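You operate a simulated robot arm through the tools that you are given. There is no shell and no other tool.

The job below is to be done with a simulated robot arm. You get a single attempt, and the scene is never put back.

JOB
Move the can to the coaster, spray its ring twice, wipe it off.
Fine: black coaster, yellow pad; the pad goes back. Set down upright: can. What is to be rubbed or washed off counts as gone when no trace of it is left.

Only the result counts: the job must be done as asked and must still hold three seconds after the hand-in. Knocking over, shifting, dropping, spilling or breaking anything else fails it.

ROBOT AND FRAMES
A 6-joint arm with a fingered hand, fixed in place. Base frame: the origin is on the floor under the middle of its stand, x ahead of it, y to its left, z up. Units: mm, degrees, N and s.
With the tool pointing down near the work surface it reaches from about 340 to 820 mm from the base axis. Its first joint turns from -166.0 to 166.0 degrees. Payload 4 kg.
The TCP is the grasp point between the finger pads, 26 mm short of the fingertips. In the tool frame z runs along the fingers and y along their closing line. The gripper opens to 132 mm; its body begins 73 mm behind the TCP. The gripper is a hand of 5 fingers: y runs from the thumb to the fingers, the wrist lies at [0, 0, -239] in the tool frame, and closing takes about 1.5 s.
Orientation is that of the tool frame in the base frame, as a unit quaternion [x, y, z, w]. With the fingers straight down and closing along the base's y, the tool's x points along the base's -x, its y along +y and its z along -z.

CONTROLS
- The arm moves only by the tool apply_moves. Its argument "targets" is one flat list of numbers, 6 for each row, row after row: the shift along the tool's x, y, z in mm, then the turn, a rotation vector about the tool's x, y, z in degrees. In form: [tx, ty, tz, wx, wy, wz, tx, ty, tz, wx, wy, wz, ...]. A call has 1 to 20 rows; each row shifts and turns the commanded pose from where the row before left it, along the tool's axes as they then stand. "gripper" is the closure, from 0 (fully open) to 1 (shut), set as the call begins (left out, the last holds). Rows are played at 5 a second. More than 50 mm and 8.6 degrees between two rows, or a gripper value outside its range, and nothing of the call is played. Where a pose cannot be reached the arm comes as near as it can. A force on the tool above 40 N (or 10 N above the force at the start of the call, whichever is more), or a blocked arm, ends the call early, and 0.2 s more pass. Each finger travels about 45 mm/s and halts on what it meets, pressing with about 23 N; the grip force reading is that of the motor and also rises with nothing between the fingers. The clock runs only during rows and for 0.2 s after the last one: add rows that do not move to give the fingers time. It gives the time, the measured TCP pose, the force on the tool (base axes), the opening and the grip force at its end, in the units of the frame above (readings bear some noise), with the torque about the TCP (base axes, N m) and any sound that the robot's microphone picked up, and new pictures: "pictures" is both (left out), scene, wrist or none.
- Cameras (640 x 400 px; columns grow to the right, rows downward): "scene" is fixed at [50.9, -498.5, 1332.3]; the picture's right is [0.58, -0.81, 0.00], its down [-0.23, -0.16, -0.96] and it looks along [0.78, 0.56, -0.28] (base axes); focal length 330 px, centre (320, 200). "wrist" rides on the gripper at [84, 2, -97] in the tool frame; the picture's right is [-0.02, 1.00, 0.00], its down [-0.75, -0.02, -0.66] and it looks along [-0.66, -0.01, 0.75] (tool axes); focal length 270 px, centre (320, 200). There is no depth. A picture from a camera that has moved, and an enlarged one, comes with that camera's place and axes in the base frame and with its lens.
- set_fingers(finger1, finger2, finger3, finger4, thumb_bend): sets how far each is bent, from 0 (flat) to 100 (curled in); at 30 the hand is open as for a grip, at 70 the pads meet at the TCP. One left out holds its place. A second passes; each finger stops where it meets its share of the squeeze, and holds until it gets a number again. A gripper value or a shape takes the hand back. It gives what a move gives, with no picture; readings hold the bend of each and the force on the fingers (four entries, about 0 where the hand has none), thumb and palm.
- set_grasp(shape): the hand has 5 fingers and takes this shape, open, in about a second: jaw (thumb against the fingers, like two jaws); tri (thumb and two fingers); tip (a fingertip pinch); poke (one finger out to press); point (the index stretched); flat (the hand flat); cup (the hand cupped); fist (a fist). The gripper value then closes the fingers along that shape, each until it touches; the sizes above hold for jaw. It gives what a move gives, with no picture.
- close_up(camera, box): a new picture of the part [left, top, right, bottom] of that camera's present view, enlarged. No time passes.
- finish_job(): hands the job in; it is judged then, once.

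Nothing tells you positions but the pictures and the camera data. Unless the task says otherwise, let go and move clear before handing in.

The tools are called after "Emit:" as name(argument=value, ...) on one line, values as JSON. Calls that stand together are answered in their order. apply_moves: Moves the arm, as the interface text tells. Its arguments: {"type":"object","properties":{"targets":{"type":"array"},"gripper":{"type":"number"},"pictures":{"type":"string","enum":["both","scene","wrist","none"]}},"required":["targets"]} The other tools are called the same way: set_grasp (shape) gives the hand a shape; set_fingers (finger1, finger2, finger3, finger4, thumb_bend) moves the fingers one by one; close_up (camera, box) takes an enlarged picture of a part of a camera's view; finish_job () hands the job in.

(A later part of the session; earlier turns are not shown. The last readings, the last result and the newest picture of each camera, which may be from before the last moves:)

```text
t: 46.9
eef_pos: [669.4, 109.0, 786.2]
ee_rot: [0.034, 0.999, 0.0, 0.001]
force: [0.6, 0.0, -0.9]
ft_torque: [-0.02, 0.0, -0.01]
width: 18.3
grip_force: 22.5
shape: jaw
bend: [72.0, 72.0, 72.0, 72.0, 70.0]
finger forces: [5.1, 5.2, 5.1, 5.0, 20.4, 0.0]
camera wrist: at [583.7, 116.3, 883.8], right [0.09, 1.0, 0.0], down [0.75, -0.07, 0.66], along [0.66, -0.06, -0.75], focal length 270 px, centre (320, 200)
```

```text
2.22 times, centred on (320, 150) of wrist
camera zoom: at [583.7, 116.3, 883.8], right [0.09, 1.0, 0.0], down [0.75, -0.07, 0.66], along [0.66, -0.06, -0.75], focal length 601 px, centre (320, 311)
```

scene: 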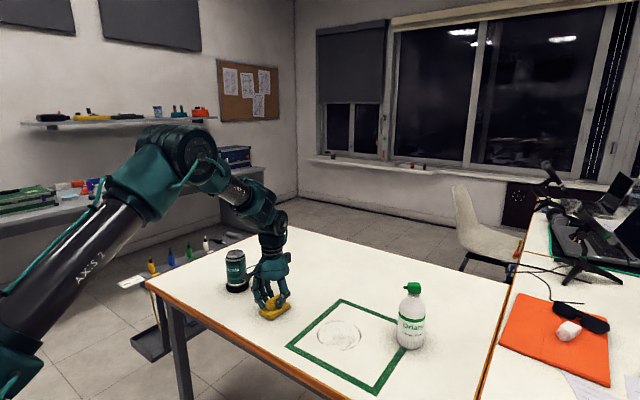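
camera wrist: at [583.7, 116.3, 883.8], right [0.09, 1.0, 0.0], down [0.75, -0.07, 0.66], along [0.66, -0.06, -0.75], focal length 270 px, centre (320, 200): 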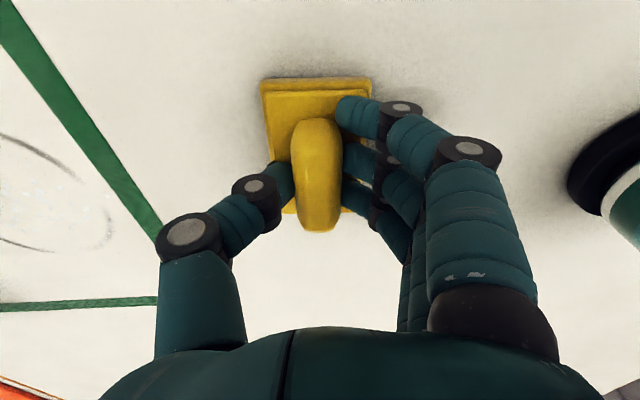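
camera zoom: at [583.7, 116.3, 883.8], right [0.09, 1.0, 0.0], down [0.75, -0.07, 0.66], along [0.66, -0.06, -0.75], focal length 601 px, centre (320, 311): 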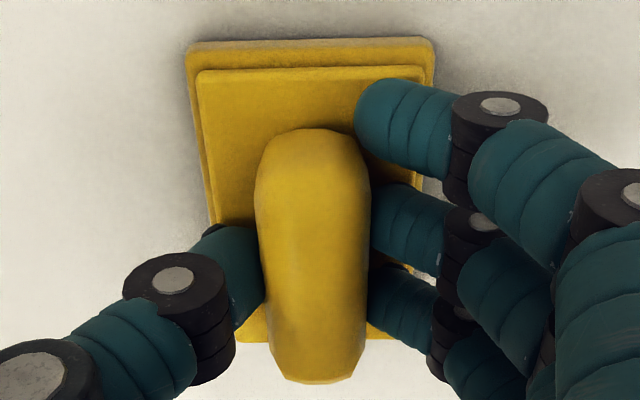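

The handle is gripped firmly (5 N on each finger, 20 N on the thumb), and the pad has hardly moved. I lift it and carry it above the ring.

Emit:
apply_moves(targets=[0, 0, -10, 0, 0, 0, 0, 0, -25, 0, 0, 0, 0, 0, -25, 0, 0, 0, -7.1, -42, 0, 0, 0, 0, -7.1, -42, 0, 0, 0, 0, -7.1, -42, 0, 0, 0, 0, -7.1, -42, 0, 0, 0, 0, -7, -42, 0, 0, 0, 0, 0, 0, 0, 0, 0, 0], pictures="both")

Emit:
close_up(camera="scene", box=[280, 260, 440, 380])

Emit:
close_up(camera="wrist", box=[180, 0, 460, 200])

```text
t: 48.9
eef_pos: [689.1, -102.9, 845.0]
ee_rot: [0.034, 0.999, 0.0, 0.0]
force: [-0.4, 0.0, -0.4]
ft_torque: [-0.02, 0.0, -0.03]
width: 18.1
grip_force: 23.4
shape: jaw
bend: [72.0, 72.0, 72.0, 72.0, 70.0]
finger forces: [5.2, 5.2, 5.1, 5.2, 20.6, 0.1]
camera wrist: at [605.3, -96.1, 943.7], right [0.09, 1.0, 0.0], down [0.75, -0.07, 0.66], along [0.66, -0.06, -0.75], focal length 270 px, centre (320, 200)
```

scene: 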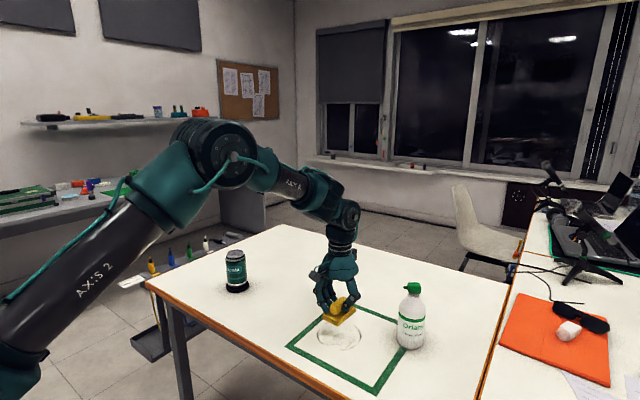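
wrist: 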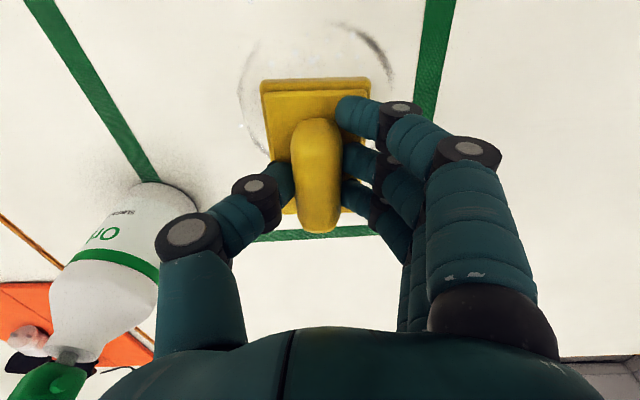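

```text
3.33 times, centred on (360, 320) of scene
camera zoom: at [50.9, -498.5, 1332.3], right [0.58, -0.81, 0.0], down [-0.23, -0.16, -0.96], along [0.78, 0.56, -0.28], focal length 1098 px, centre (187, -200)
```

zoom: 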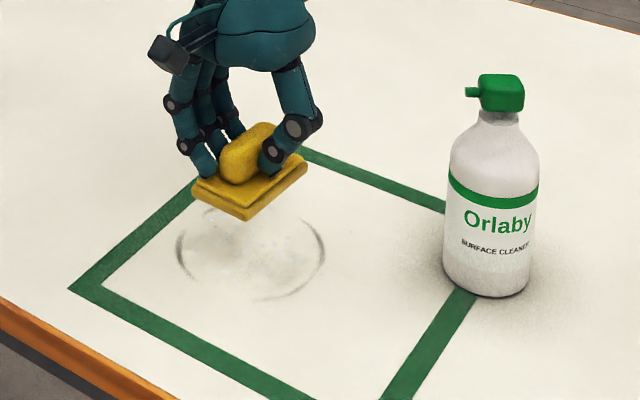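

```text
2.00 times, centred on (320, 100) of wrist
camera zoom: at [605.3, -96.1, 943.7], right [0.09, 1.0, 0.0], down [0.75, -0.07, 0.66], along [0.66, -0.06, -0.75], focal length 541 px, centre (320, 400)
```

zoom: 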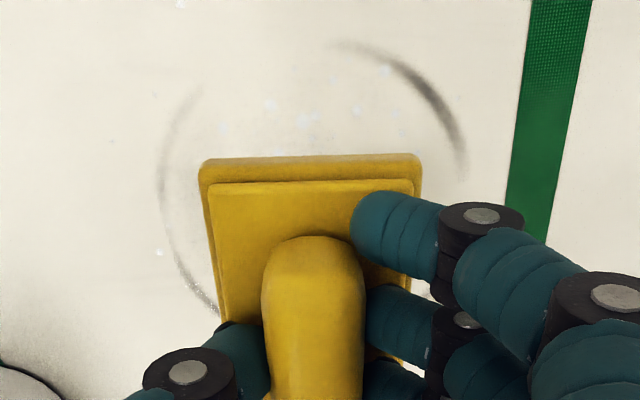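

The ring centre shows at about (692, -105). I move to a starting corner just inside the square and lower the pad to just above the table.

Emit:
apply_moves(targets=[12.5, 21, 0, 0, 0, 0, 12.4, 21, 0, 0, 0, 0, 0, 0, 20, 0, 0, 0, 0, 0, 20, 0, 0, 0, 0, 0, 15, 0, 0, 0, 0, 0, 0, 0, 0, 0], pictures="scene")

```text
t: 50.3
eef_pos: [667.3, -58.6, 787.5]
ee_rot: [0.034, 0.999, 0.0, 0.0]
force: [-0.1, 0.3, -0.1]
ft_torque: [-0.03, -0.02, -0.01]
width: 18.3
grip_force: 23.3
shape: jaw
bend: [72.0, 72.0, 72.0, 72.0, 70.0]
finger forces: [5.3, 5.2, 5.1, 5.3, 20.5, 0.0]
```

scene: 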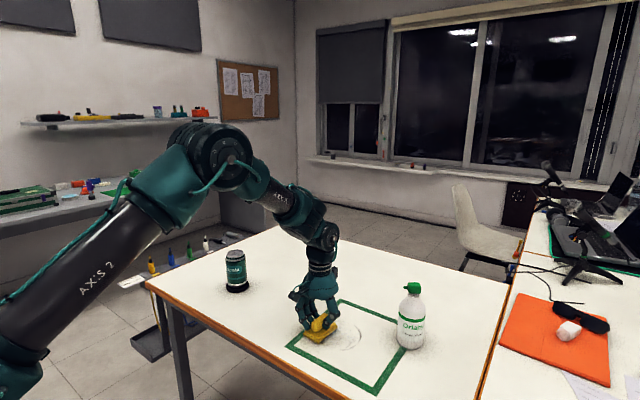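

Emit:
apply_moves(targets=[0, 0, 1.5, 0, 0, 0, 0, 0, 1.0, 0, 0, 0, 0, 0, 0, 0, 0, 0], pictures="none")

```text
t: 51.1
eef_pos: [668.5, -59.2, 785.8]
ee_rot: [0.034, 0.999, -0.001, 0.0]
force: [0.2, -0.1, 0.2]
ft_torque: [0.04, 0.01, 0.0]
width: 18.2
grip_force: 22.5
shape: jaw
bend: [72.0, 72.0, 72.0, 72.0, 70.0]
finger forces: [5.2, 5.2, 5.2, 5.2, 20.5, 0.1]
```

Emit:
apply_moves(targets=[0, 0, 1.0, 0, 0, 0, 0, 0, 0, 0, 0, 0], pictures="none")

```text
t: 51.7
eef_pos: [668.4, -58.9, 784.7]
ee_rot: [0.036, 0.999, 0.0, 0.0]
force: [-0.6, -1.4, 2.0]
ft_torque: [0.05, 0.0, 0.02]
width: 18.3
grip_force: 22.8
shape: jaw
bend: [72.0, 72.0, 72.0, 72.0, 70.0]
finger forces: [5.4, 5.2, 5.1, 5.3, 21.2, 0.0]
```

Emit:
apply_moves(targets=[0, 0, 0.7, 0, 0, 0, 0, 0, 0, 0, 0, 0], pictures="none")

```text
t: 52.3
eef_pos: [667.8, -59.8, 785.2]
ee_rot: [0.036, 0.999, 0.0, 0.001]
force: [-1.7, -0.8, 7.7]
ft_torque: [0.08, 0.0, 0.02]
width: 18.4
grip_force: 22.9
shape: jaw
bend: [72.0, 72.0, 72.0, 72.0, 70.0]
finger forces: [6.1, 5.7, 5.6, 5.6, 23.1, 0.1]
```

About 8 N of contact. First stroke along -y across the near third of the ring.

Emit:
apply_moves(targets=[0, -10, 0, 0, 0, 0, 0, -15, 0, 0, 0, 0, 0, -15, 0, 0, 0, 0, 0, -15, 0, 0, 0, 0, 0, -15, 0, 0, 0, 0, 0, -15, 0, 0, 0, 0, 0, 0, 0, 0, 0, 0], pictures="both")

Emit:
close_up(camera="scene", box=[280, 260, 440, 380])

Emit:
close_up(camera="wrist", box=[180, 0, 460, 200])

```text
t: 53.9
eef_pos: [663.3, -144.6, 784.4]
ee_rot: [0.036, 0.999, 0.001, 0.0]
force: [-0.6, 2.3, 8.1]
ft_torque: [0.12, -0.03, -0.02]
width: 18.3
grip_force: 23.0
shape: jaw
bend: [72.0, 72.0, 72.0, 72.0, 70.0]
finger forces: [6.5, 6.3, 6.2, 6.3, 22.2, 0.0]
camera wrist: at [577.4, -137.7, 882.9], right [0.09, 1.0, 0.0], down [0.75, -0.07, 0.66], along [0.66, -0.06, -0.75], focal length 270 px, centre (320, 200)
```

scene: 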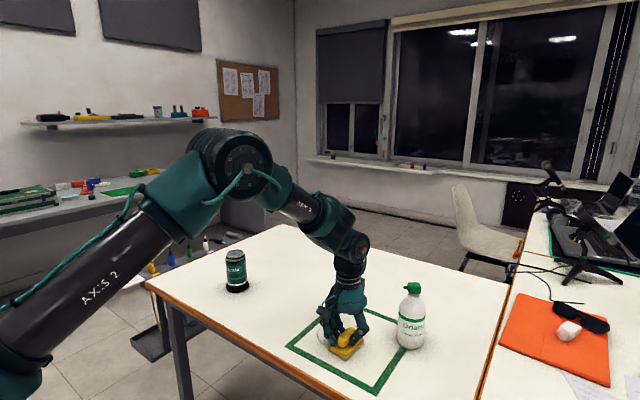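
wrist: 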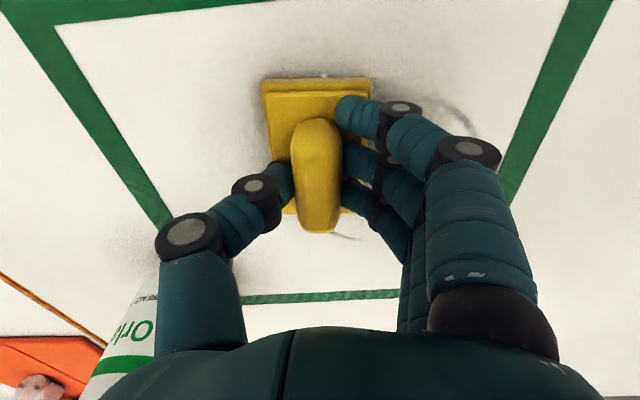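

```text
3.33 times, centred on (360, 320) of scene
camera zoom: at [50.9, -498.5, 1332.3], right [0.58, -0.81, 0.0], down [-0.23, -0.16, -0.96], along [0.78, 0.56, -0.28], focal length 1098 px, centre (187, -200)
```

zoom: 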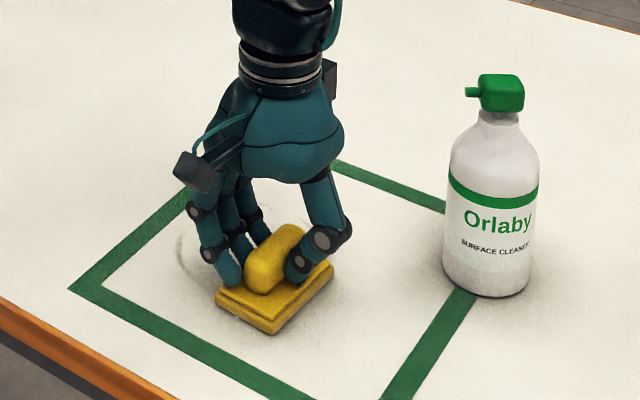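

```text
2.00 times, centred on (320, 100) of wrist
camera zoom: at [577.4, -137.7, 882.9], right [0.09, 1.0, 0.0], down [0.75, -0.07, 0.66], along [0.66, -0.06, -0.75], focal length 541 px, centre (320, 400)
```

zoom: 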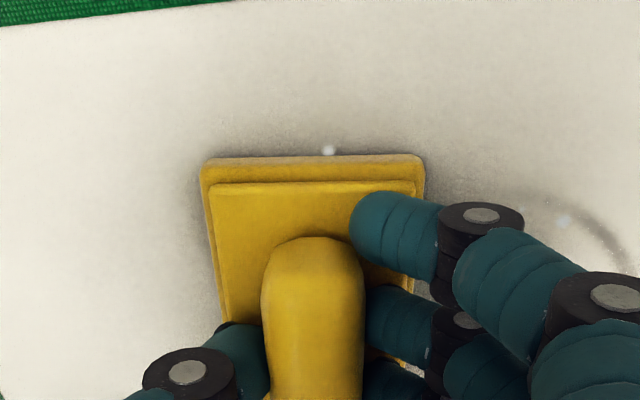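

One pass fades the ring but traces remain, plus a few droplets nearer the robot. I run a raster of several overlapping strokes at the same pressure.

Emit:
apply_moves(targets=[17, 0, 0, 0, 0, 0, 0, 18, 0, 0, 0, 0, 0, 18, 0, 0, 0, 0, 0, 18, 0, 0, 0, 0, 0, 18, 0, 0, 0, 0, 0, 18, 0, 0, 0, 0, -12.5, 0, 0, 0, 0, 0, -12.5, 0, 0, 0, 0, 0, 0, -18, 0, 0, 0, 0, 0, -18, 0, 0, 0, 0, 0, -18, 0, 0, 0, 0, 0, -18, 0, 0, 0, 0, 0, -18, 0, 0, 0, 0, -12.5, 0, 0, 0, 0, 0, -12.5, 0, 0, 0, 0, 0, 0, 18, 0, 0, 0, 0, 0, 18, 0, 0, 0, 0, 0, 18, 0, 0, 0, 0, 0, 18, 0, 0, 0, 0, 0, 18, 0, 0, 0, 0], pictures="both")

Emit:
close_up(camera="scene", box=[280, 260, 440, 380])

```text
t: 58.1
eef_pos: [702.3, -56.2, 785.4]
ee_rot: [0.034, 0.999, 0.0, 0.001]
force: [0.4, -2.0, 6.6]
ft_torque: [0.03, 0.01, 0.01]
width: 18.5
grip_force: 22.8
shape: jaw
bend: [72.0, 72.0, 72.0, 72.0, 70.0]
finger forces: [6.1, 5.7, 5.6, 6.2, 23.8, 0.0]
camera wrist: at [616.1, -49.6, 882.8], right [0.09, 1.0, 0.0], down [0.75, -0.07, 0.66], along [0.66, -0.06, -0.75], focal length 270 px, centre (320, 200)
```

scene: 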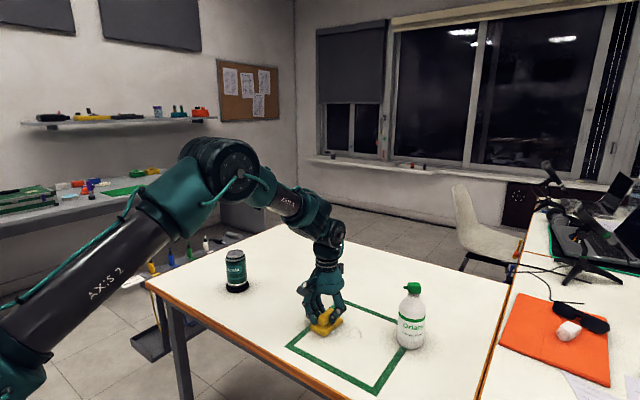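
wrist: 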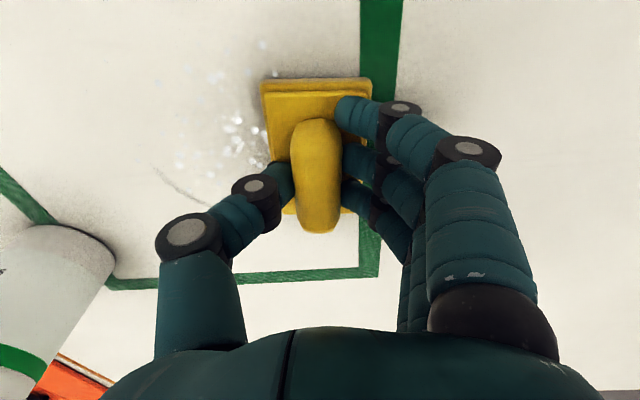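

```text
3.33 times, centred on (360, 320) of scene
camera zoom: at [50.9, -498.5, 1332.3], right [0.58, -0.81, 0.0], down [-0.23, -0.16, -0.96], along [0.78, 0.56, -0.28], focal length 1098 px, centre (187, -200)
```

zoom: 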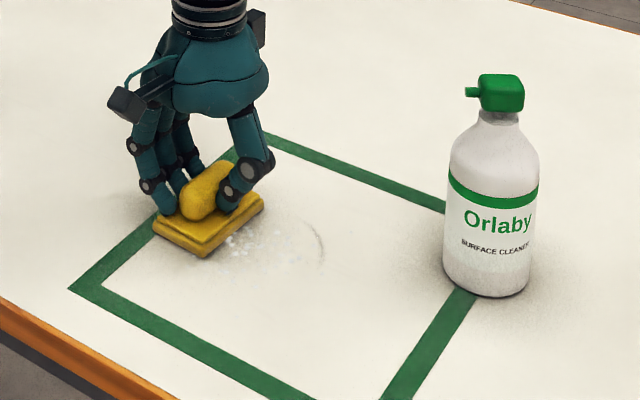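

Most of it is gone; a faint far arc and foam droplets remain. I continue over the far part.

Emit:
apply_moves(targets=[-12.5, 0, 0, 0, 0, 0, -12.5, 0, 0, 0, 0, 0, 0, -17, 0, 0, 0, 0, 0, -17, 0, 0, 0, 0, 0, -17, 0, 0, 0, 0, 0, -17, 0, 0, 0, 0, 0, -17, 0, 0, 0, 0, -12, 0, 0, 0, 0, 0, 0, 17, 0, 0, 0, 0, 0, 17, 0, 0, 0, 0, 0, 17, 0, 0, 0, 0, 0, 17, 0, 0, 0, 0, 0, 17, 0, 0, 0, 0, 20, 0, 0, 0, 0, 0, 0, -17, 0, 0, 0, 0, 0, -17, 0, 0, 0, 0, 0, -17, 0, 0, 0, 0, 0, -17, 0, 0, 0, 0, 0, -17, 0, 0, 0, 0, 0, 0, 0, 0, 0, 0], pictures="both")

Emit:
close_up(camera="scene", box=[280, 260, 440, 380])

Emit:
close_up(camera="wrist", box=[180, 0, 640, 200])

```text
t: 62.3
eef_pos: [712.6, -143.7, 785.9]
ee_rot: [0.035, 0.999, 0.0, -0.001]
force: [0.0, 0.5, -0.6]
ft_torque: [-0.04, -0.01, 0.01]
width: 18.1
grip_force: 22.6
shape: jaw
bend: [72.0, 72.0, 72.0, 72.0, 70.0]
finger forces: [6.7, 5.7, 5.9, 6.8, 22.6, 0.0]
camera wrist: at [627.9, -136.4, 883.7], right [0.09, 1.0, 0.0], down [0.75, -0.07, 0.66], along [0.66, -0.06, -0.75], focal length 270 px, centre (320, 200)
```

scene: 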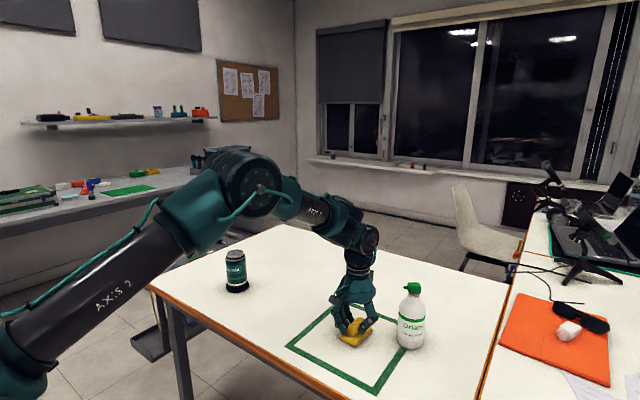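
wrist: 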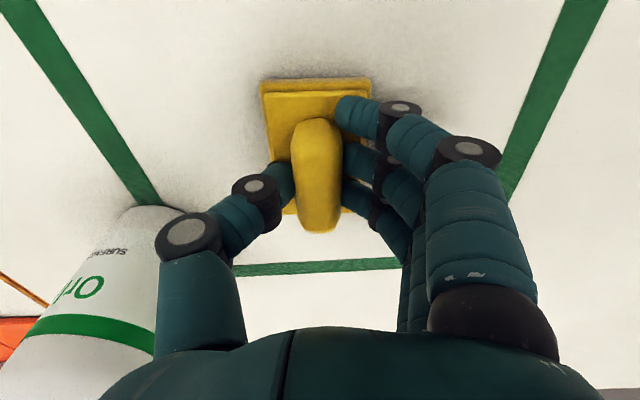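

```text
3.33 times, centred on (360, 320) of scene
camera zoom: at [50.9, -498.5, 1332.3], right [0.58, -0.81, 0.0], down [-0.23, -0.16, -0.96], along [0.78, 0.56, -0.28], focal length 1098 px, centre (187, -200)
```

zoom: 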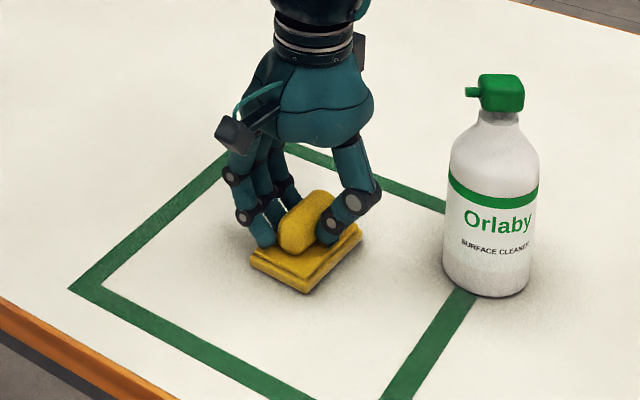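

```text
1.39 times, centred on (410, 100) of wrist
camera zoom: at [627.9, -136.4, 883.7], right [0.09, 1.0, 0.0], down [0.75, -0.07, 0.66], along [0.66, -0.06, -0.75], focal length 376 px, centre (195, 339)
```

zoom: 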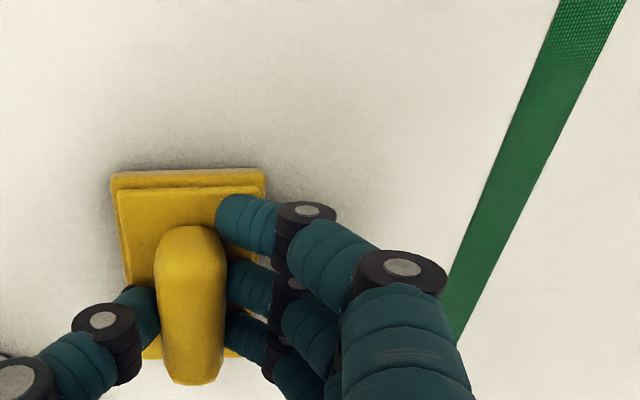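

The area looks clear so far, though contact had faded at the end of that stroke. I lift and move aside to inspect the table.

Emit:
apply_moves(targets=[0, 0, -15, 0, 0, 0, 0, 0, -30, 0, 0, 0, 0, 0, -30, 0, 0, 0, 5, 40, -10, 0, 0, 0, 5, 40, -10, 0, 0, 0, 5, 40, 0, 0, 0, 0, 5, 40, 0, 0, 0, 0, 0, 40, 0, 0, 0, 0, 0, 0, 0, 0, 0, 0], pictures="wrist")

Emit:
close_up(camera="wrist", box=[0, 20, 240, 180])

Emit:
close_up(camera="scene", box=[280, 290, 420, 395])

```text
t: 64.3
eef_pos: [706.8, 58.0, 880.6]
ee_rot: [0.035, 0.999, 0.0, 0.0]
force: [-0.4, 1.0, -1.3]
ft_torque: [-0.02, 0.0, -0.02]
width: 18.4
grip_force: 22.9
shape: jaw
bend: [72.0, 72.0, 72.0, 72.0, 70.0]
finger forces: [6.5, 5.8, 5.9, 6.8, 22.5, 0.0]
camera wrist: at [621.1, 65.4, 978.6], right [0.09, 1.0, 0.0], down [0.75, -0.07, 0.66], along [0.66, -0.06, -0.75], focal length 270 px, centre (320, 200)
```

wrist: 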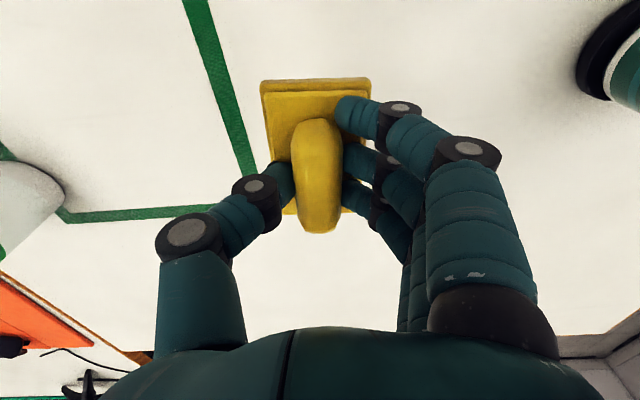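

```text
2.50 times, centred on (120, 100) of wrist
camera zoom: at [621.1, 65.4, 978.6], right [0.09, 1.0, 0.0], down [0.75, -0.07, 0.66], along [0.66, -0.06, -0.75], focal length 676 px, centre (820, 450)
```

zoom: 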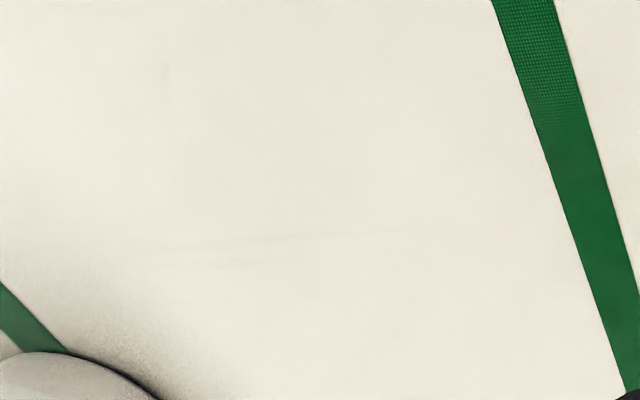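

```text
3.81 times, centred on (350, 342) of scene
camera zoom: at [50.9, -498.5, 1332.3], right [0.58, -0.81, 0.0], down [-0.23, -0.16, -0.96], along [0.78, 0.56, -0.28], focal length 1255 px, centre (206, -343)
```

zoom: 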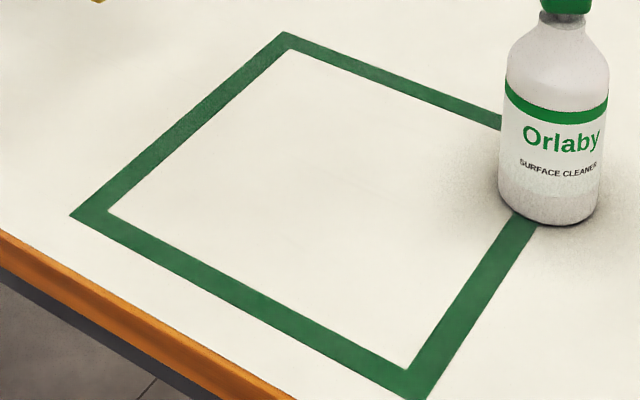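

It looks clean. I enlarge the ring area further to be sure no faint trace is left.

Emit:
close_up(camera="scene", box=[305, 310, 375, 360])

Emit:
close_up(camera="wrist", box=[0, 40, 120, 140])

Emit:
close_up(camera="wrist", box=[90, 30, 210, 130])

```text
8.00 times, centred on (340, 335) of scene
camera zoom: at [50.9, -498.5, 1332.3], right [0.58, -0.81, 0.0], down [-0.23, -0.16, -0.96], along [0.78, 0.56, -0.28], focal length 2636 px, centre (160, -880)
```

zoom: 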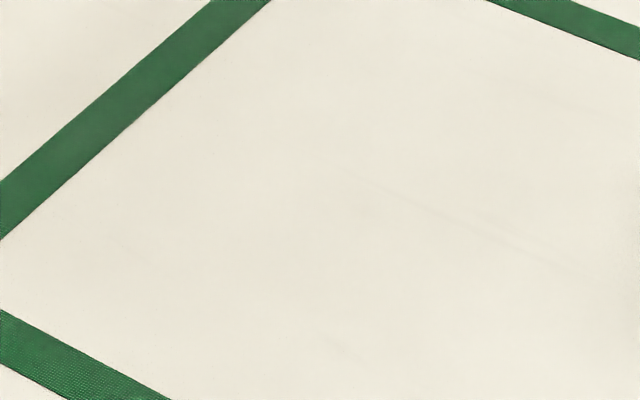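

```text
4.00 times, centred on (60, 90) of wrist
camera zoom: at [621.1, 65.4, 978.6], right [0.09, 1.0, 0.0], down [0.75, -0.07, 0.66], along [0.66, -0.06, -0.75], focal length 1081 px, centre (1360, 640)
```

zoom: 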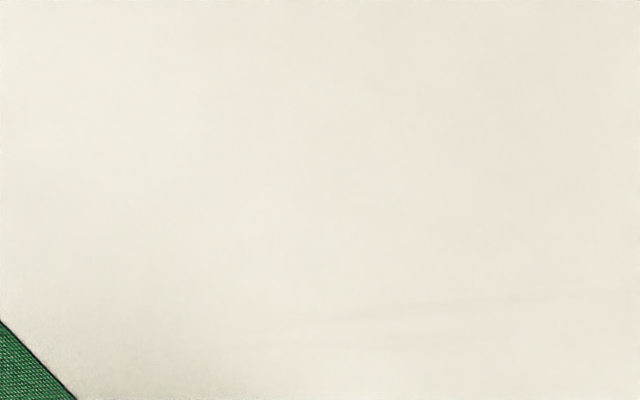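

```text
4.00 times, centred on (150, 80) of wrist
camera zoom: at [621.1, 65.4, 978.6], right [0.09, 1.0, 0.0], down [0.75, -0.07, 0.66], along [0.66, -0.06, -0.75], focal length 1081 px, centre (1000, 680)
```

zoom: 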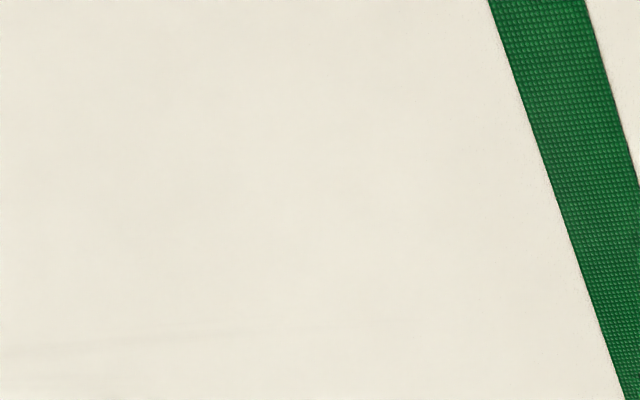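

The only thing visible is a straight pre-existing streak in the table texture. To be safe I do one more full wipe with controlled pressure, starting over the far side.

Emit:
apply_moves(targets=[-7, -38, 0, 0, 0, 0, -8, -38, 0, 0, 0, 0, -8, -39, 0, 0, 0, 0, 0, 0, 30, 0, 0, 0, 0, 0, 30, 0, 0, 0, 0, 0, 25, 0, 0, 0, 0, 0, 8, 0, 0, 0, 0, 0, 0, 0, 0, 0], pictures="none")

Emit:
apply_moves(targets=[0, 0, 1, 0, 0, 0, 0, 0, 0.8, 0, 0, 0, 0, 0, 0, 0, 0, 0], pictures="none")

```text
t: 66.1
eef_pos: [721.4, -56.9, 787.0]
ee_rot: [0.035, 0.999, -0.001, 0.0]
force: [0.1, -0.1, -0.6]
ft_torque: [-0.01, -0.01, 0.02]
width: 18.5
grip_force: 23.3
shape: jaw
bend: [72.0, 72.0, 72.0, 72.0, 70.0]
finger forces: [6.4, 5.9, 5.7, 6.8, 22.3, 0.0]
```

```text
t: 66.9
eef_pos: [720.7, -58.5, 785.2]
ee_rot: [0.035, 0.999, 0.001, 0.0]
force: [0.3, -1.0, 2.3]
ft_torque: [0.03, -0.01, 0.0]
width: 18.5
grip_force: 22.8
shape: jaw
bend: [72.0, 72.0, 72.0, 72.0, 70.0]
finger forces: [6.5, 5.9, 5.9, 6.7, 22.8, 0.1]
```

Emit:
apply_moves(targets=[0, 0, 0.7, 0, 0, 0, 0, -17, 0, 0, 0, 0, 0, -17, 0.1, 0, 0, 0, 0, -17, 0.1, 0, 0, 0, 0, -17, 0.1, 0, 0, 0, 0, -17, 0.1, 0, 0, 0, 0, 0, 0, 0, 0, 0], pictures="none")

```text
t: 68.5
eef_pos: [714.6, -142.8, 784.5]
ee_rot: [0.034, 0.999, -0.001, -0.001]
force: [-0.2, 2.2, 8.8]
ft_torque: [0.16, 0.0, 0.0]
width: 18.3
grip_force: 23.0
shape: jaw
bend: [72.0, 72.0, 72.0, 72.0, 70.0]
finger forces: [7.2, 6.5, 6.4, 7.5, 22.0, 0.0]
```

Emit:
apply_moves(targets=[-15, 0, 0, 0, 0, 0, 0, 17, 0, 0, 0, 0, 0, 17, 0, 0, 0, 0, 0, 17, 0, 0, 0, 0, 0, 17, 0, 0, 0, 0, 0, 17, 0, 0, 0, 0, 12.5, 0, 0, 0, 0, 0, 12.5, 0, 0, 0, 0, 0, 0, -17, 0, 0, 0, 0, 0, -17, 0, 0, 0, 0, 0, -17, 0, 0, 0, 0, 0, -17, 0, 0, 0, 0, 0, -17, 0, 0, 0, 0, 12.5, 0, 0, 0, 0, 0, 12.5, 0, 0, 0, 0, 0, 0, 17, 0, 0, 0, 0, 0, 17, 0, 0, 0, 0, 0, 17, 0, 0, 0, 0, 0, 17, 0, 0, 0, 0, 0, 17, 0, 0, 0, 0], pictures="none")

Emit:
apply_moves(targets=[12.5, 0, 0, 0, 0, 0, 12.5, 0, 0, 0, 0, 0, 0, -17, 0, 0, 0, 0, 0, -17, 0, 0, 0, 0, 0, -17, 0, 0, 0, 0, 0, -17, 0, 0, 0, 0, 0, -17, 0, 0, 0, 0, 10, 0, 0, 0, 0, 0, 0, 17, 0, 0, 0, 0, 0, 17, 0, 0, 0, 0, 0, 17, 0, 0, 0, 0, 0, 17, 0, 0, 0, 0, 0, 17, 0, 0, 0, 0, 0, 0, 0, 0, 0, 0], pictures="none")

```text
t: 72.7
eef_pos: [686.0, -54.9, 784.2]
ee_rot: [0.035, 0.999, 0.0, 0.0]
force: [-0.5, -1.5, 4.5]
ft_torque: [0.05, -0.02, -0.03]
width: 18.9
grip_force: 23.6
shape: jaw
bend: [72.0, 73.0, 73.0, 72.0, 71.0]
finger forces: [7.0, 5.8, 5.9, 7.5, 24.0, 0.0]
```

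```text
t: 75.7
eef_pos: [649.3, -52.1, 783.5]
ee_rot: [0.035, 0.999, 0.0, 0.0]
force: [-0.2, -5.2, 16.3]
ft_torque: [-0.1, -0.01, -0.01]
width: 19.8
grip_force: 22.9
shape: jaw
bend: [73.0, 73.0, 73.0, 73.0, 71.0]
finger forces: [7.2, 5.8, 5.8, 7.6, 26.9, 0.0]
```

I lift off, check that the pad sits the same in the hand, and inspect the table again.

Emit:
apply_moves(targets=[0, 0, -10, 0, 0, 0, 0, 0, -25, 0, 0, 0, 0, 0, -25, 0, 0, 0, -10, 35, -10, 0, 0, 0, -10, 40, -10, 0, 0, 0, -10, 40, -10, 0, 0, 0, 0, 0, 0, 0, 0, 0], pictures="both")

Emit:
close_up(camera="wrist", box=[0, 0, 240, 160])

Emit:
close_up(camera="wrist", box=[220, 60, 420, 240])

Emit:
close_up(camera="scene", box=[280, 290, 420, 395])

```text
t: 77.3
eef_pos: [689.1, 60.2, 874.6]
ee_rot: [0.035, 0.999, 0.0, 0.0]
force: [0.0, 0.2, -0.2]
ft_torque: [0.02, 0.03, -0.04]
width: 18.9
grip_force: 23.5
shape: jaw
bend: [72.0, 72.0, 72.0, 72.0, 71.0]
finger forces: [6.9, 5.7, 5.5, 7.3, 21.6, 0.0]
camera wrist: at [603.6, 67.6, 971.9], right [0.09, 1.0, 0.0], down [0.75, -0.07, 0.66], along [0.66, -0.06, -0.75], focal length 270 px, centre (320, 200)
```

scene: 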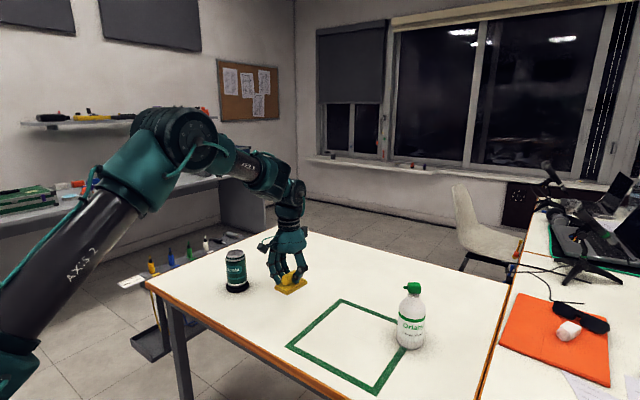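
wrist: 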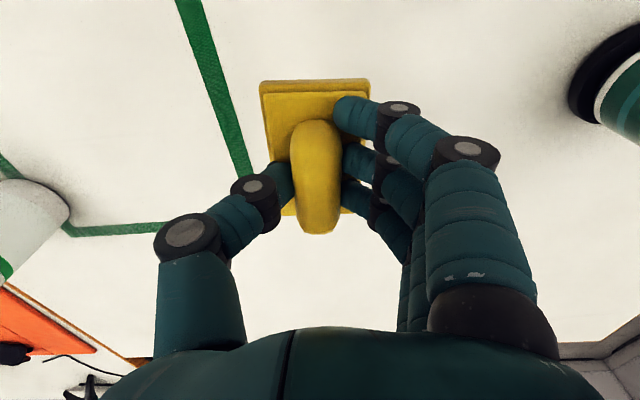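

```text
2.50 times, centred on (120, 80) of wrist
camera zoom: at [603.6, 67.6, 971.9], right [0.09, 1.0, 0.0], down [0.75, -0.07, 0.66], along [0.66, -0.06, -0.75], focal length 676 px, centre (820, 500)
```

zoom: 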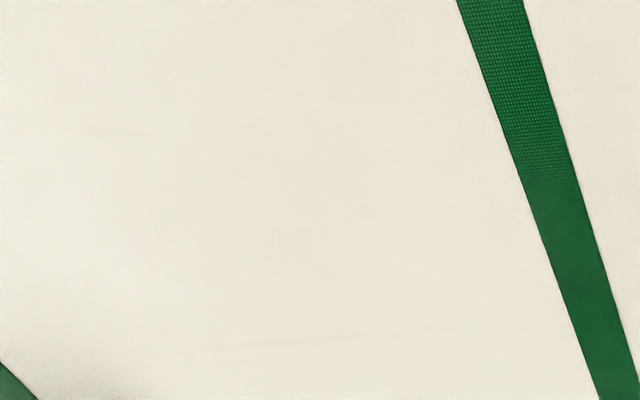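

```text
2.22 times, centred on (320, 150) of wrist
camera zoom: at [603.6, 67.6, 971.9], right [0.09, 1.0, 0.0], down [0.75, -0.07, 0.66], along [0.66, -0.06, -0.75], focal length 601 px, centre (320, 311)
```

zoom: 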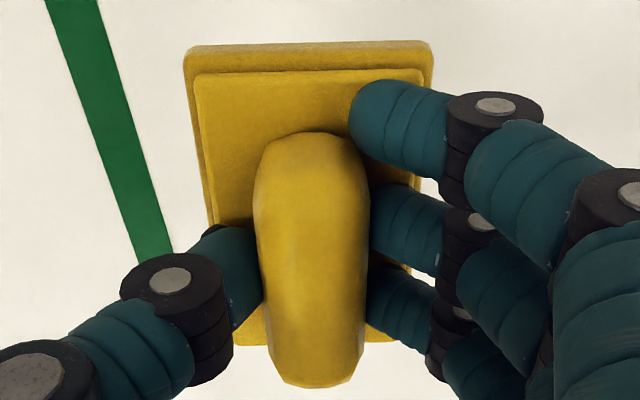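

```text
3.81 times, centred on (350, 342) of scene
camera zoom: at [50.9, -498.5, 1332.3], right [0.58, -0.81, 0.0], down [-0.23, -0.16, -0.96], along [0.78, 0.56, -0.28], focal length 1255 px, centre (206, -343)
```

zoom: 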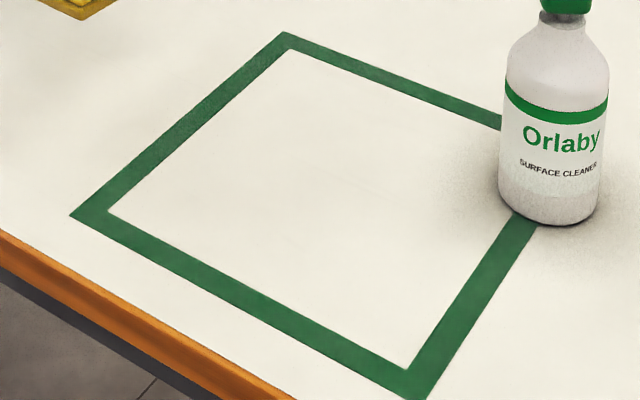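

The ring is gone without trace, and the pad sits the same in the hand. I carry the pad back above its original spot.

Emit:
apply_moves(targets=[11.7, 24.5, 0, 0, 0, 0, 11.8, 24.5, 0, 0, 0, 0, 0, 0, 30, 0, 0, 0, 0, 0, 30, 0, 0, 0, 0, 0, 17, 0, 0, 0, 0, 0, 0, 0, 0, 0], pictures="both")

Emit:
close_up(camera="scene", box=[240, 280, 310, 330])

```text
t: 78.7
eef_pos: [669.5, 110.2, 797.4]
ee_rot: [0.034, 0.999, 0.0, 0.001]
force: [0.0, 0.1, -0.4]
ft_torque: [0.02, 0.0, 0.02]
width: 19.2
grip_force: 23.1
shape: jaw
bend: [72.0, 72.0, 72.0, 72.0, 71.0]
finger forces: [6.8, 5.8, 5.5, 7.2, 21.6, 0.0]
camera wrist: at [584.0, 117.0, 894.7], right [0.09, 1.0, 0.0], down [0.75, -0.07, 0.66], along [0.66, -0.06, -0.75], focal length 270 px, centre (320, 200)
```

scene: 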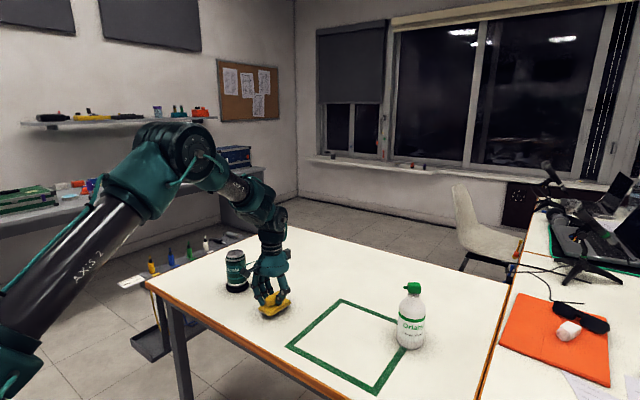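
wrist: 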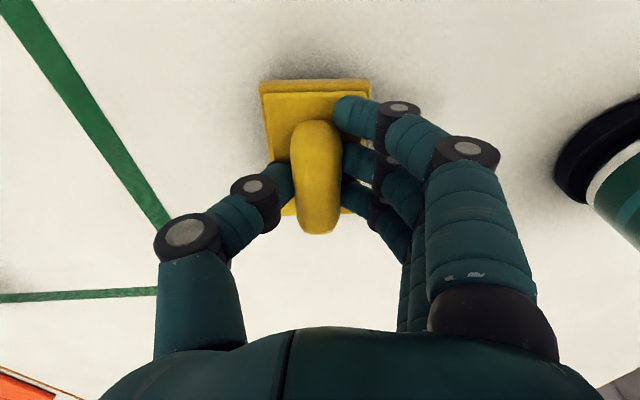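

```text
8.00 times, centred on (275, 305) of scene
camera zoom: at [50.9, -498.5, 1332.3], right [0.58, -0.81, 0.0], down [-0.23, -0.16, -0.96], along [0.78, 0.56, -0.28], focal length 2636 px, centre (680, -640)
```

zoom: 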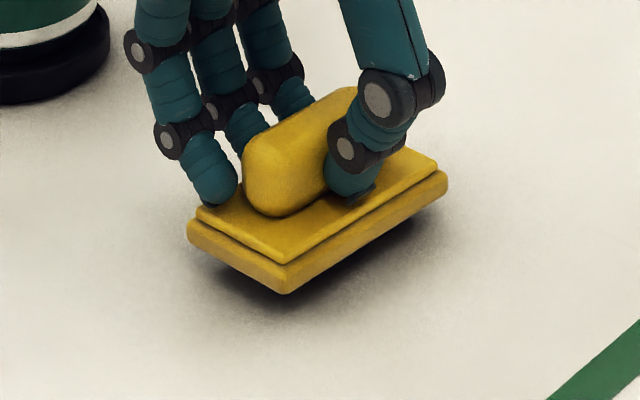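

The pad matches its original outline except for about 12 mm of height and about 1 mm sideways. I correct that and lower it gently.

Emit:
apply_moves(targets=[0.7, 0.9, 5, 0, 0, 0, 0, 0, 4, 0, 0, 0, 0, 0, 1.5, 0, 0, 0, 0, 0, 0, 0, 0, 0], pictures="none")

Emit:
close_up(camera="scene", box=[240, 280, 310, 330])

```text
t: 79.7
eef_pos: [668.1, 110.8, 785.6]
ee_rot: [0.034, 0.999, 0.0, 0.001]
force: [0.3, 0.1, -0.4]
ft_torque: [0.02, -0.03, 0.02]
width: 19.0
grip_force: 23.1
shape: jaw
bend: [72.0, 72.0, 72.0, 72.0, 71.0]
finger forces: [6.9, 5.7, 5.6, 7.3, 21.6, 0.0]
```

```text
8.00 times, centred on (275, 305) of scene
camera zoom: at [50.9, -498.5, 1332.3], right [0.58, -0.81, 0.0], down [-0.23, -0.16, -0.96], along [0.78, 0.56, -0.28], focal length 2636 px, centre (680, -640)
```

zoom: 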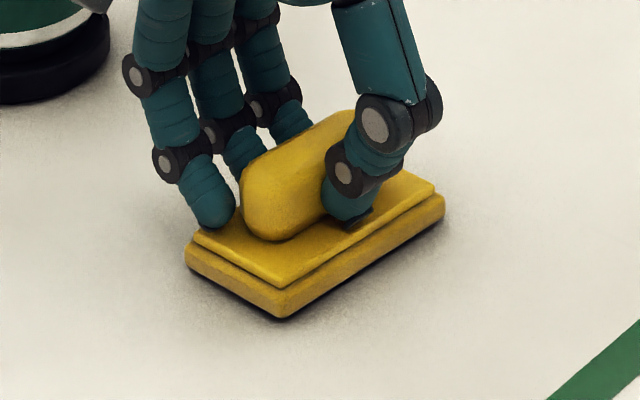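

Emit:
apply_moves(targets=[0, 0, 1, 0, 0, 0, 0, 0, 0, 0, 0, 0], pictures="none")

Emit:
apply_moves(targets=[0, 0, 0.8, 0, 0, 0, 0, 0, 0, 0, 0, 0], pictures="none")

```text
t: 80.3
eef_pos: [668.3, 110.8, 786.6]
ee_rot: [0.034, 0.999, 0.0, 0.0]
force: [-0.3, -0.1, -1.7]
ft_torque: [0.01, 0.04, -0.04]
width: 18.7
grip_force: 22.8
shape: jaw
bend: [72.0, 72.0, 72.0, 72.0, 71.0]
finger forces: [6.9, 5.7, 5.6, 7.3, 21.6, 0.0]
```

```text
t: 80.9
eef_pos: [669.6, 110.2, 784.8]
ee_rot: [0.035, 0.999, 0.0, 0.0]
force: [1.0, -0.9, 0.4]
ft_torque: [0.02, -0.01, 0.0]
width: 18.9
grip_force: 23.4
shape: jaw
bend: [72.0, 72.0, 72.0, 72.0, 71.0]
finger forces: [6.9, 5.7, 5.6, 7.2, 21.7, 0.0]
```

Emit:
apply_moves(targets=[0, 0, 0.8, 0, 0, 0, 0, 0, 0, 0, 0, 0], pictures="none")

Emit:
close_up(camera="scene", box=[240, 280, 310, 330])

```text
t: 81.5
eef_pos: [668.1, 111.9, 783.7]
ee_rot: [0.036, 0.999, 0.0, -0.001]
force: [-0.2, -0.8, 3.6]
ft_torque: [0.04, -0.01, -0.03]
width: 19.0
grip_force: 23.2
shape: jaw
bend: [72.0, 72.0, 72.0, 72.0, 71.0]
finger forces: [6.7, 5.6, 5.6, 7.2, 22.4, 0.0]
```

```text
8.00 times, centred on (275, 305) of scene
camera zoom: at [50.9, -498.5, 1332.3], right [0.58, -0.81, 0.0], down [-0.23, -0.16, -0.96], along [0.78, 0.56, -0.28], focal length 2636 px, centre (680, -640)
```

zoom: 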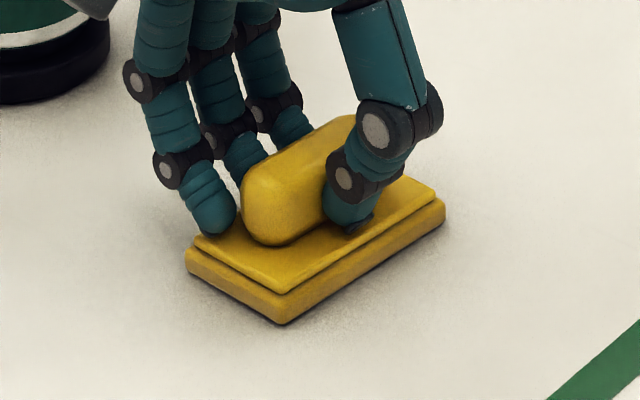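

The pad is back on its spot (outline matches within about 1 px). I open the hand.

Emit:
apply_moves(targets=[0, 0, 0, 0, 0, 0, 0, 0, 0, 0, 0, 0, 0, 0, 0, 0, 0, 0, 0, 0, 0, 0, 0, 0, 0, 0, 0, 0, 0, 0, 0, 0, 0, 0, 0, 0, 0, 0, 0, 0, 0, 0, 0, 0, 0, 0, 0, 0], gripper=0.0, pictures="wrist")

Emit:
close_up(camera="scene", box=[240, 280, 310, 330])

```text
t: 83.3
eef_pos: [667.5, 111.1, 784.8]
ee_rot: [0.035, 0.999, 0.0, 0.0]
force: [0.8, -0.7, 0.3]
ft_torque: [-0.02, -0.02, 0.01]
width: 131.8
grip_force: 0.1
shape: jaw
bend: [30.0, 30.0, 30.0, 30.0, 30.0]
finger forces: [0.0, 0.1, 0.0, 0.0, 0.0, 0.1]
camera wrist: at [583.2, 117.8, 882.3], right [0.09, 1.0, 0.0], down [0.75, -0.07, 0.66], along [0.66, -0.06, -0.75], focal length 270 px, centre (320, 200)
```

wrist: 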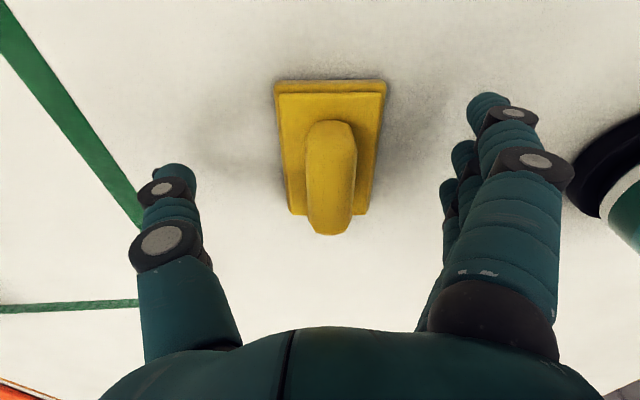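

```text
8.00 times, centred on (275, 305) of scene
camera zoom: at [50.9, -498.5, 1332.3], right [0.58, -0.81, 0.0], down [-0.23, -0.16, -0.96], along [0.78, 0.56, -0.28], focal length 2636 px, centre (680, -640)
```

zoom: 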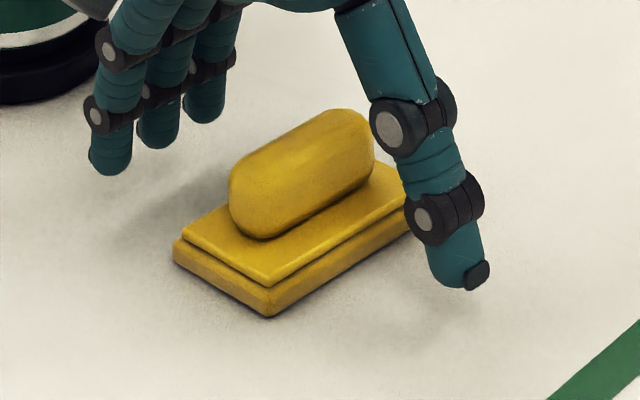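

On release the pad was nudged about 7 mm in +y. I'll push it back gently: with the hand open, the fingers can press on the handle's +y side while moving in -y. First I approach without touching.

Emit:
apply_moves(targets=[0, -12, 0, 0, 0, 0, 0, -12, 0, 0, 0, 0, 0, -12, 0, 0, 0, 0, 0, 0, 0, 0, 0, 0], pictures="wrist")

Emit:
close_up(camera="scene", box=[240, 280, 310, 330])

Emit:
close_up(camera="wrist", box=[320, 60, 520, 240])

```text
t: 84.3
eef_pos: [667.0, 74.3, 785.0]
ee_rot: [0.035, 0.999, 0.0, 0.0]
force: [-0.2, 1.1, -0.2]
ft_torque: [0.01, 0.01, 0.01]
width: 131.9
grip_force: 0.2
shape: jaw
bend: [30.0, 30.0, 30.0, 30.0, 30.0]
finger forces: [0.0, 0.0, 0.0, 0.0, 0.0, 0.1]
camera wrist: at [581.1, 81.4, 882.3], right [0.09, 1.0, 0.0], down [0.75, -0.07, 0.66], along [0.66, -0.06, -0.75], focal length 270 px, centre (320, 200)
```

wrist: 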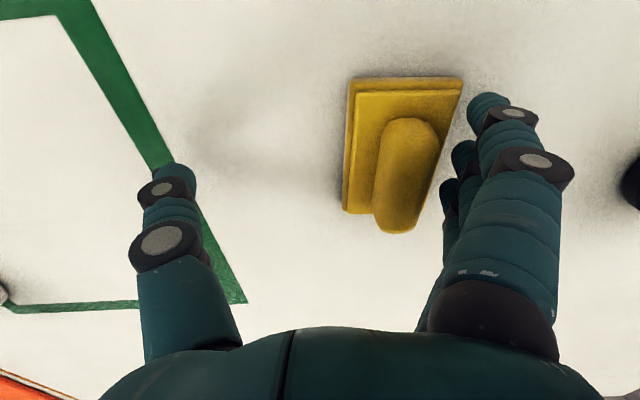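

```text
8.00 times, centred on (275, 305) of scene
camera zoom: at [50.9, -498.5, 1332.3], right [0.58, -0.81, 0.0], down [-0.23, -0.16, -0.96], along [0.78, 0.56, -0.28], focal length 2636 px, centre (680, -640)
```

zoom: 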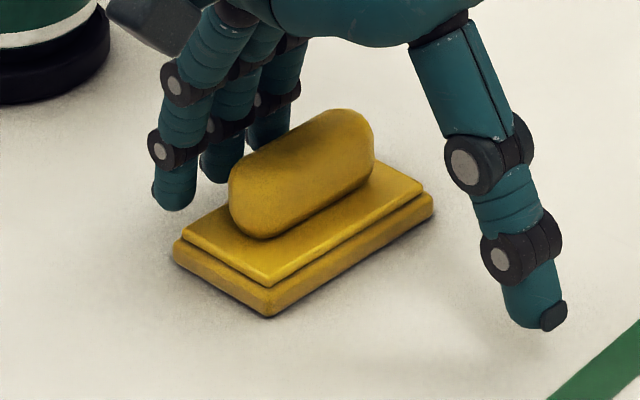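

```text
2.22 times, centred on (420, 150) of wrist
camera zoom: at [581.1, 81.4, 882.3], right [0.09, 1.0, 0.0], down [0.75, -0.07, 0.66], along [0.66, -0.06, -0.75], focal length 601 px, centre (98, 311)
```

zoom: 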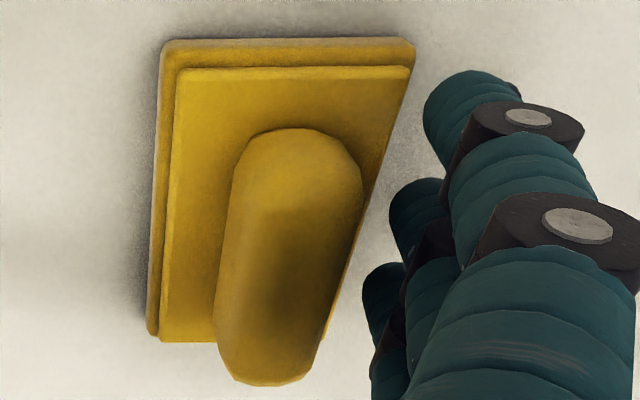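

The fingers are about 10 mm from the handle's side. I close in with small steps, watching the finger forces and the pad's outline.

Emit:
apply_moves(targets=[0, -4, 0, 0, 0, 0, 0, -4, 0, 0, 0, 0, 0, 0, 0, 0, 0, 0], pictures="none")

Emit:
close_up(camera="scene", box=[240, 280, 310, 330])

```text
t: 85.1
eef_pos: [666.3, 66.8, 785.3]
ee_rot: [0.035, 0.999, 0.001, 0.0]
force: [-0.4, -0.7, -0.3]
ft_torque: [-0.01, 0.04, -0.02]
width: 131.9
grip_force: 0.1
shape: jaw
bend: [30.0, 30.0, 30.0, 30.0, 30.0]
finger forces: [0.0, 0.0, 0.0, 0.1, 0.0, 0.0]
```

```text
8.00 times, centred on (275, 305) of scene
camera zoom: at [50.9, -498.5, 1332.3], right [0.58, -0.81, 0.0], down [-0.23, -0.16, -0.96], along [0.78, 0.56, -0.28], focal length 2636 px, centre (680, -640)
```

zoom: 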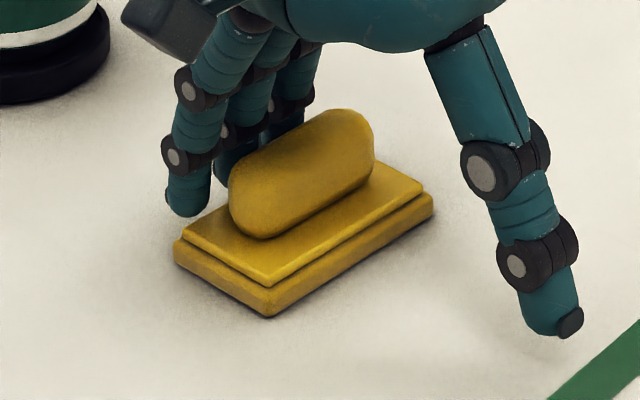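

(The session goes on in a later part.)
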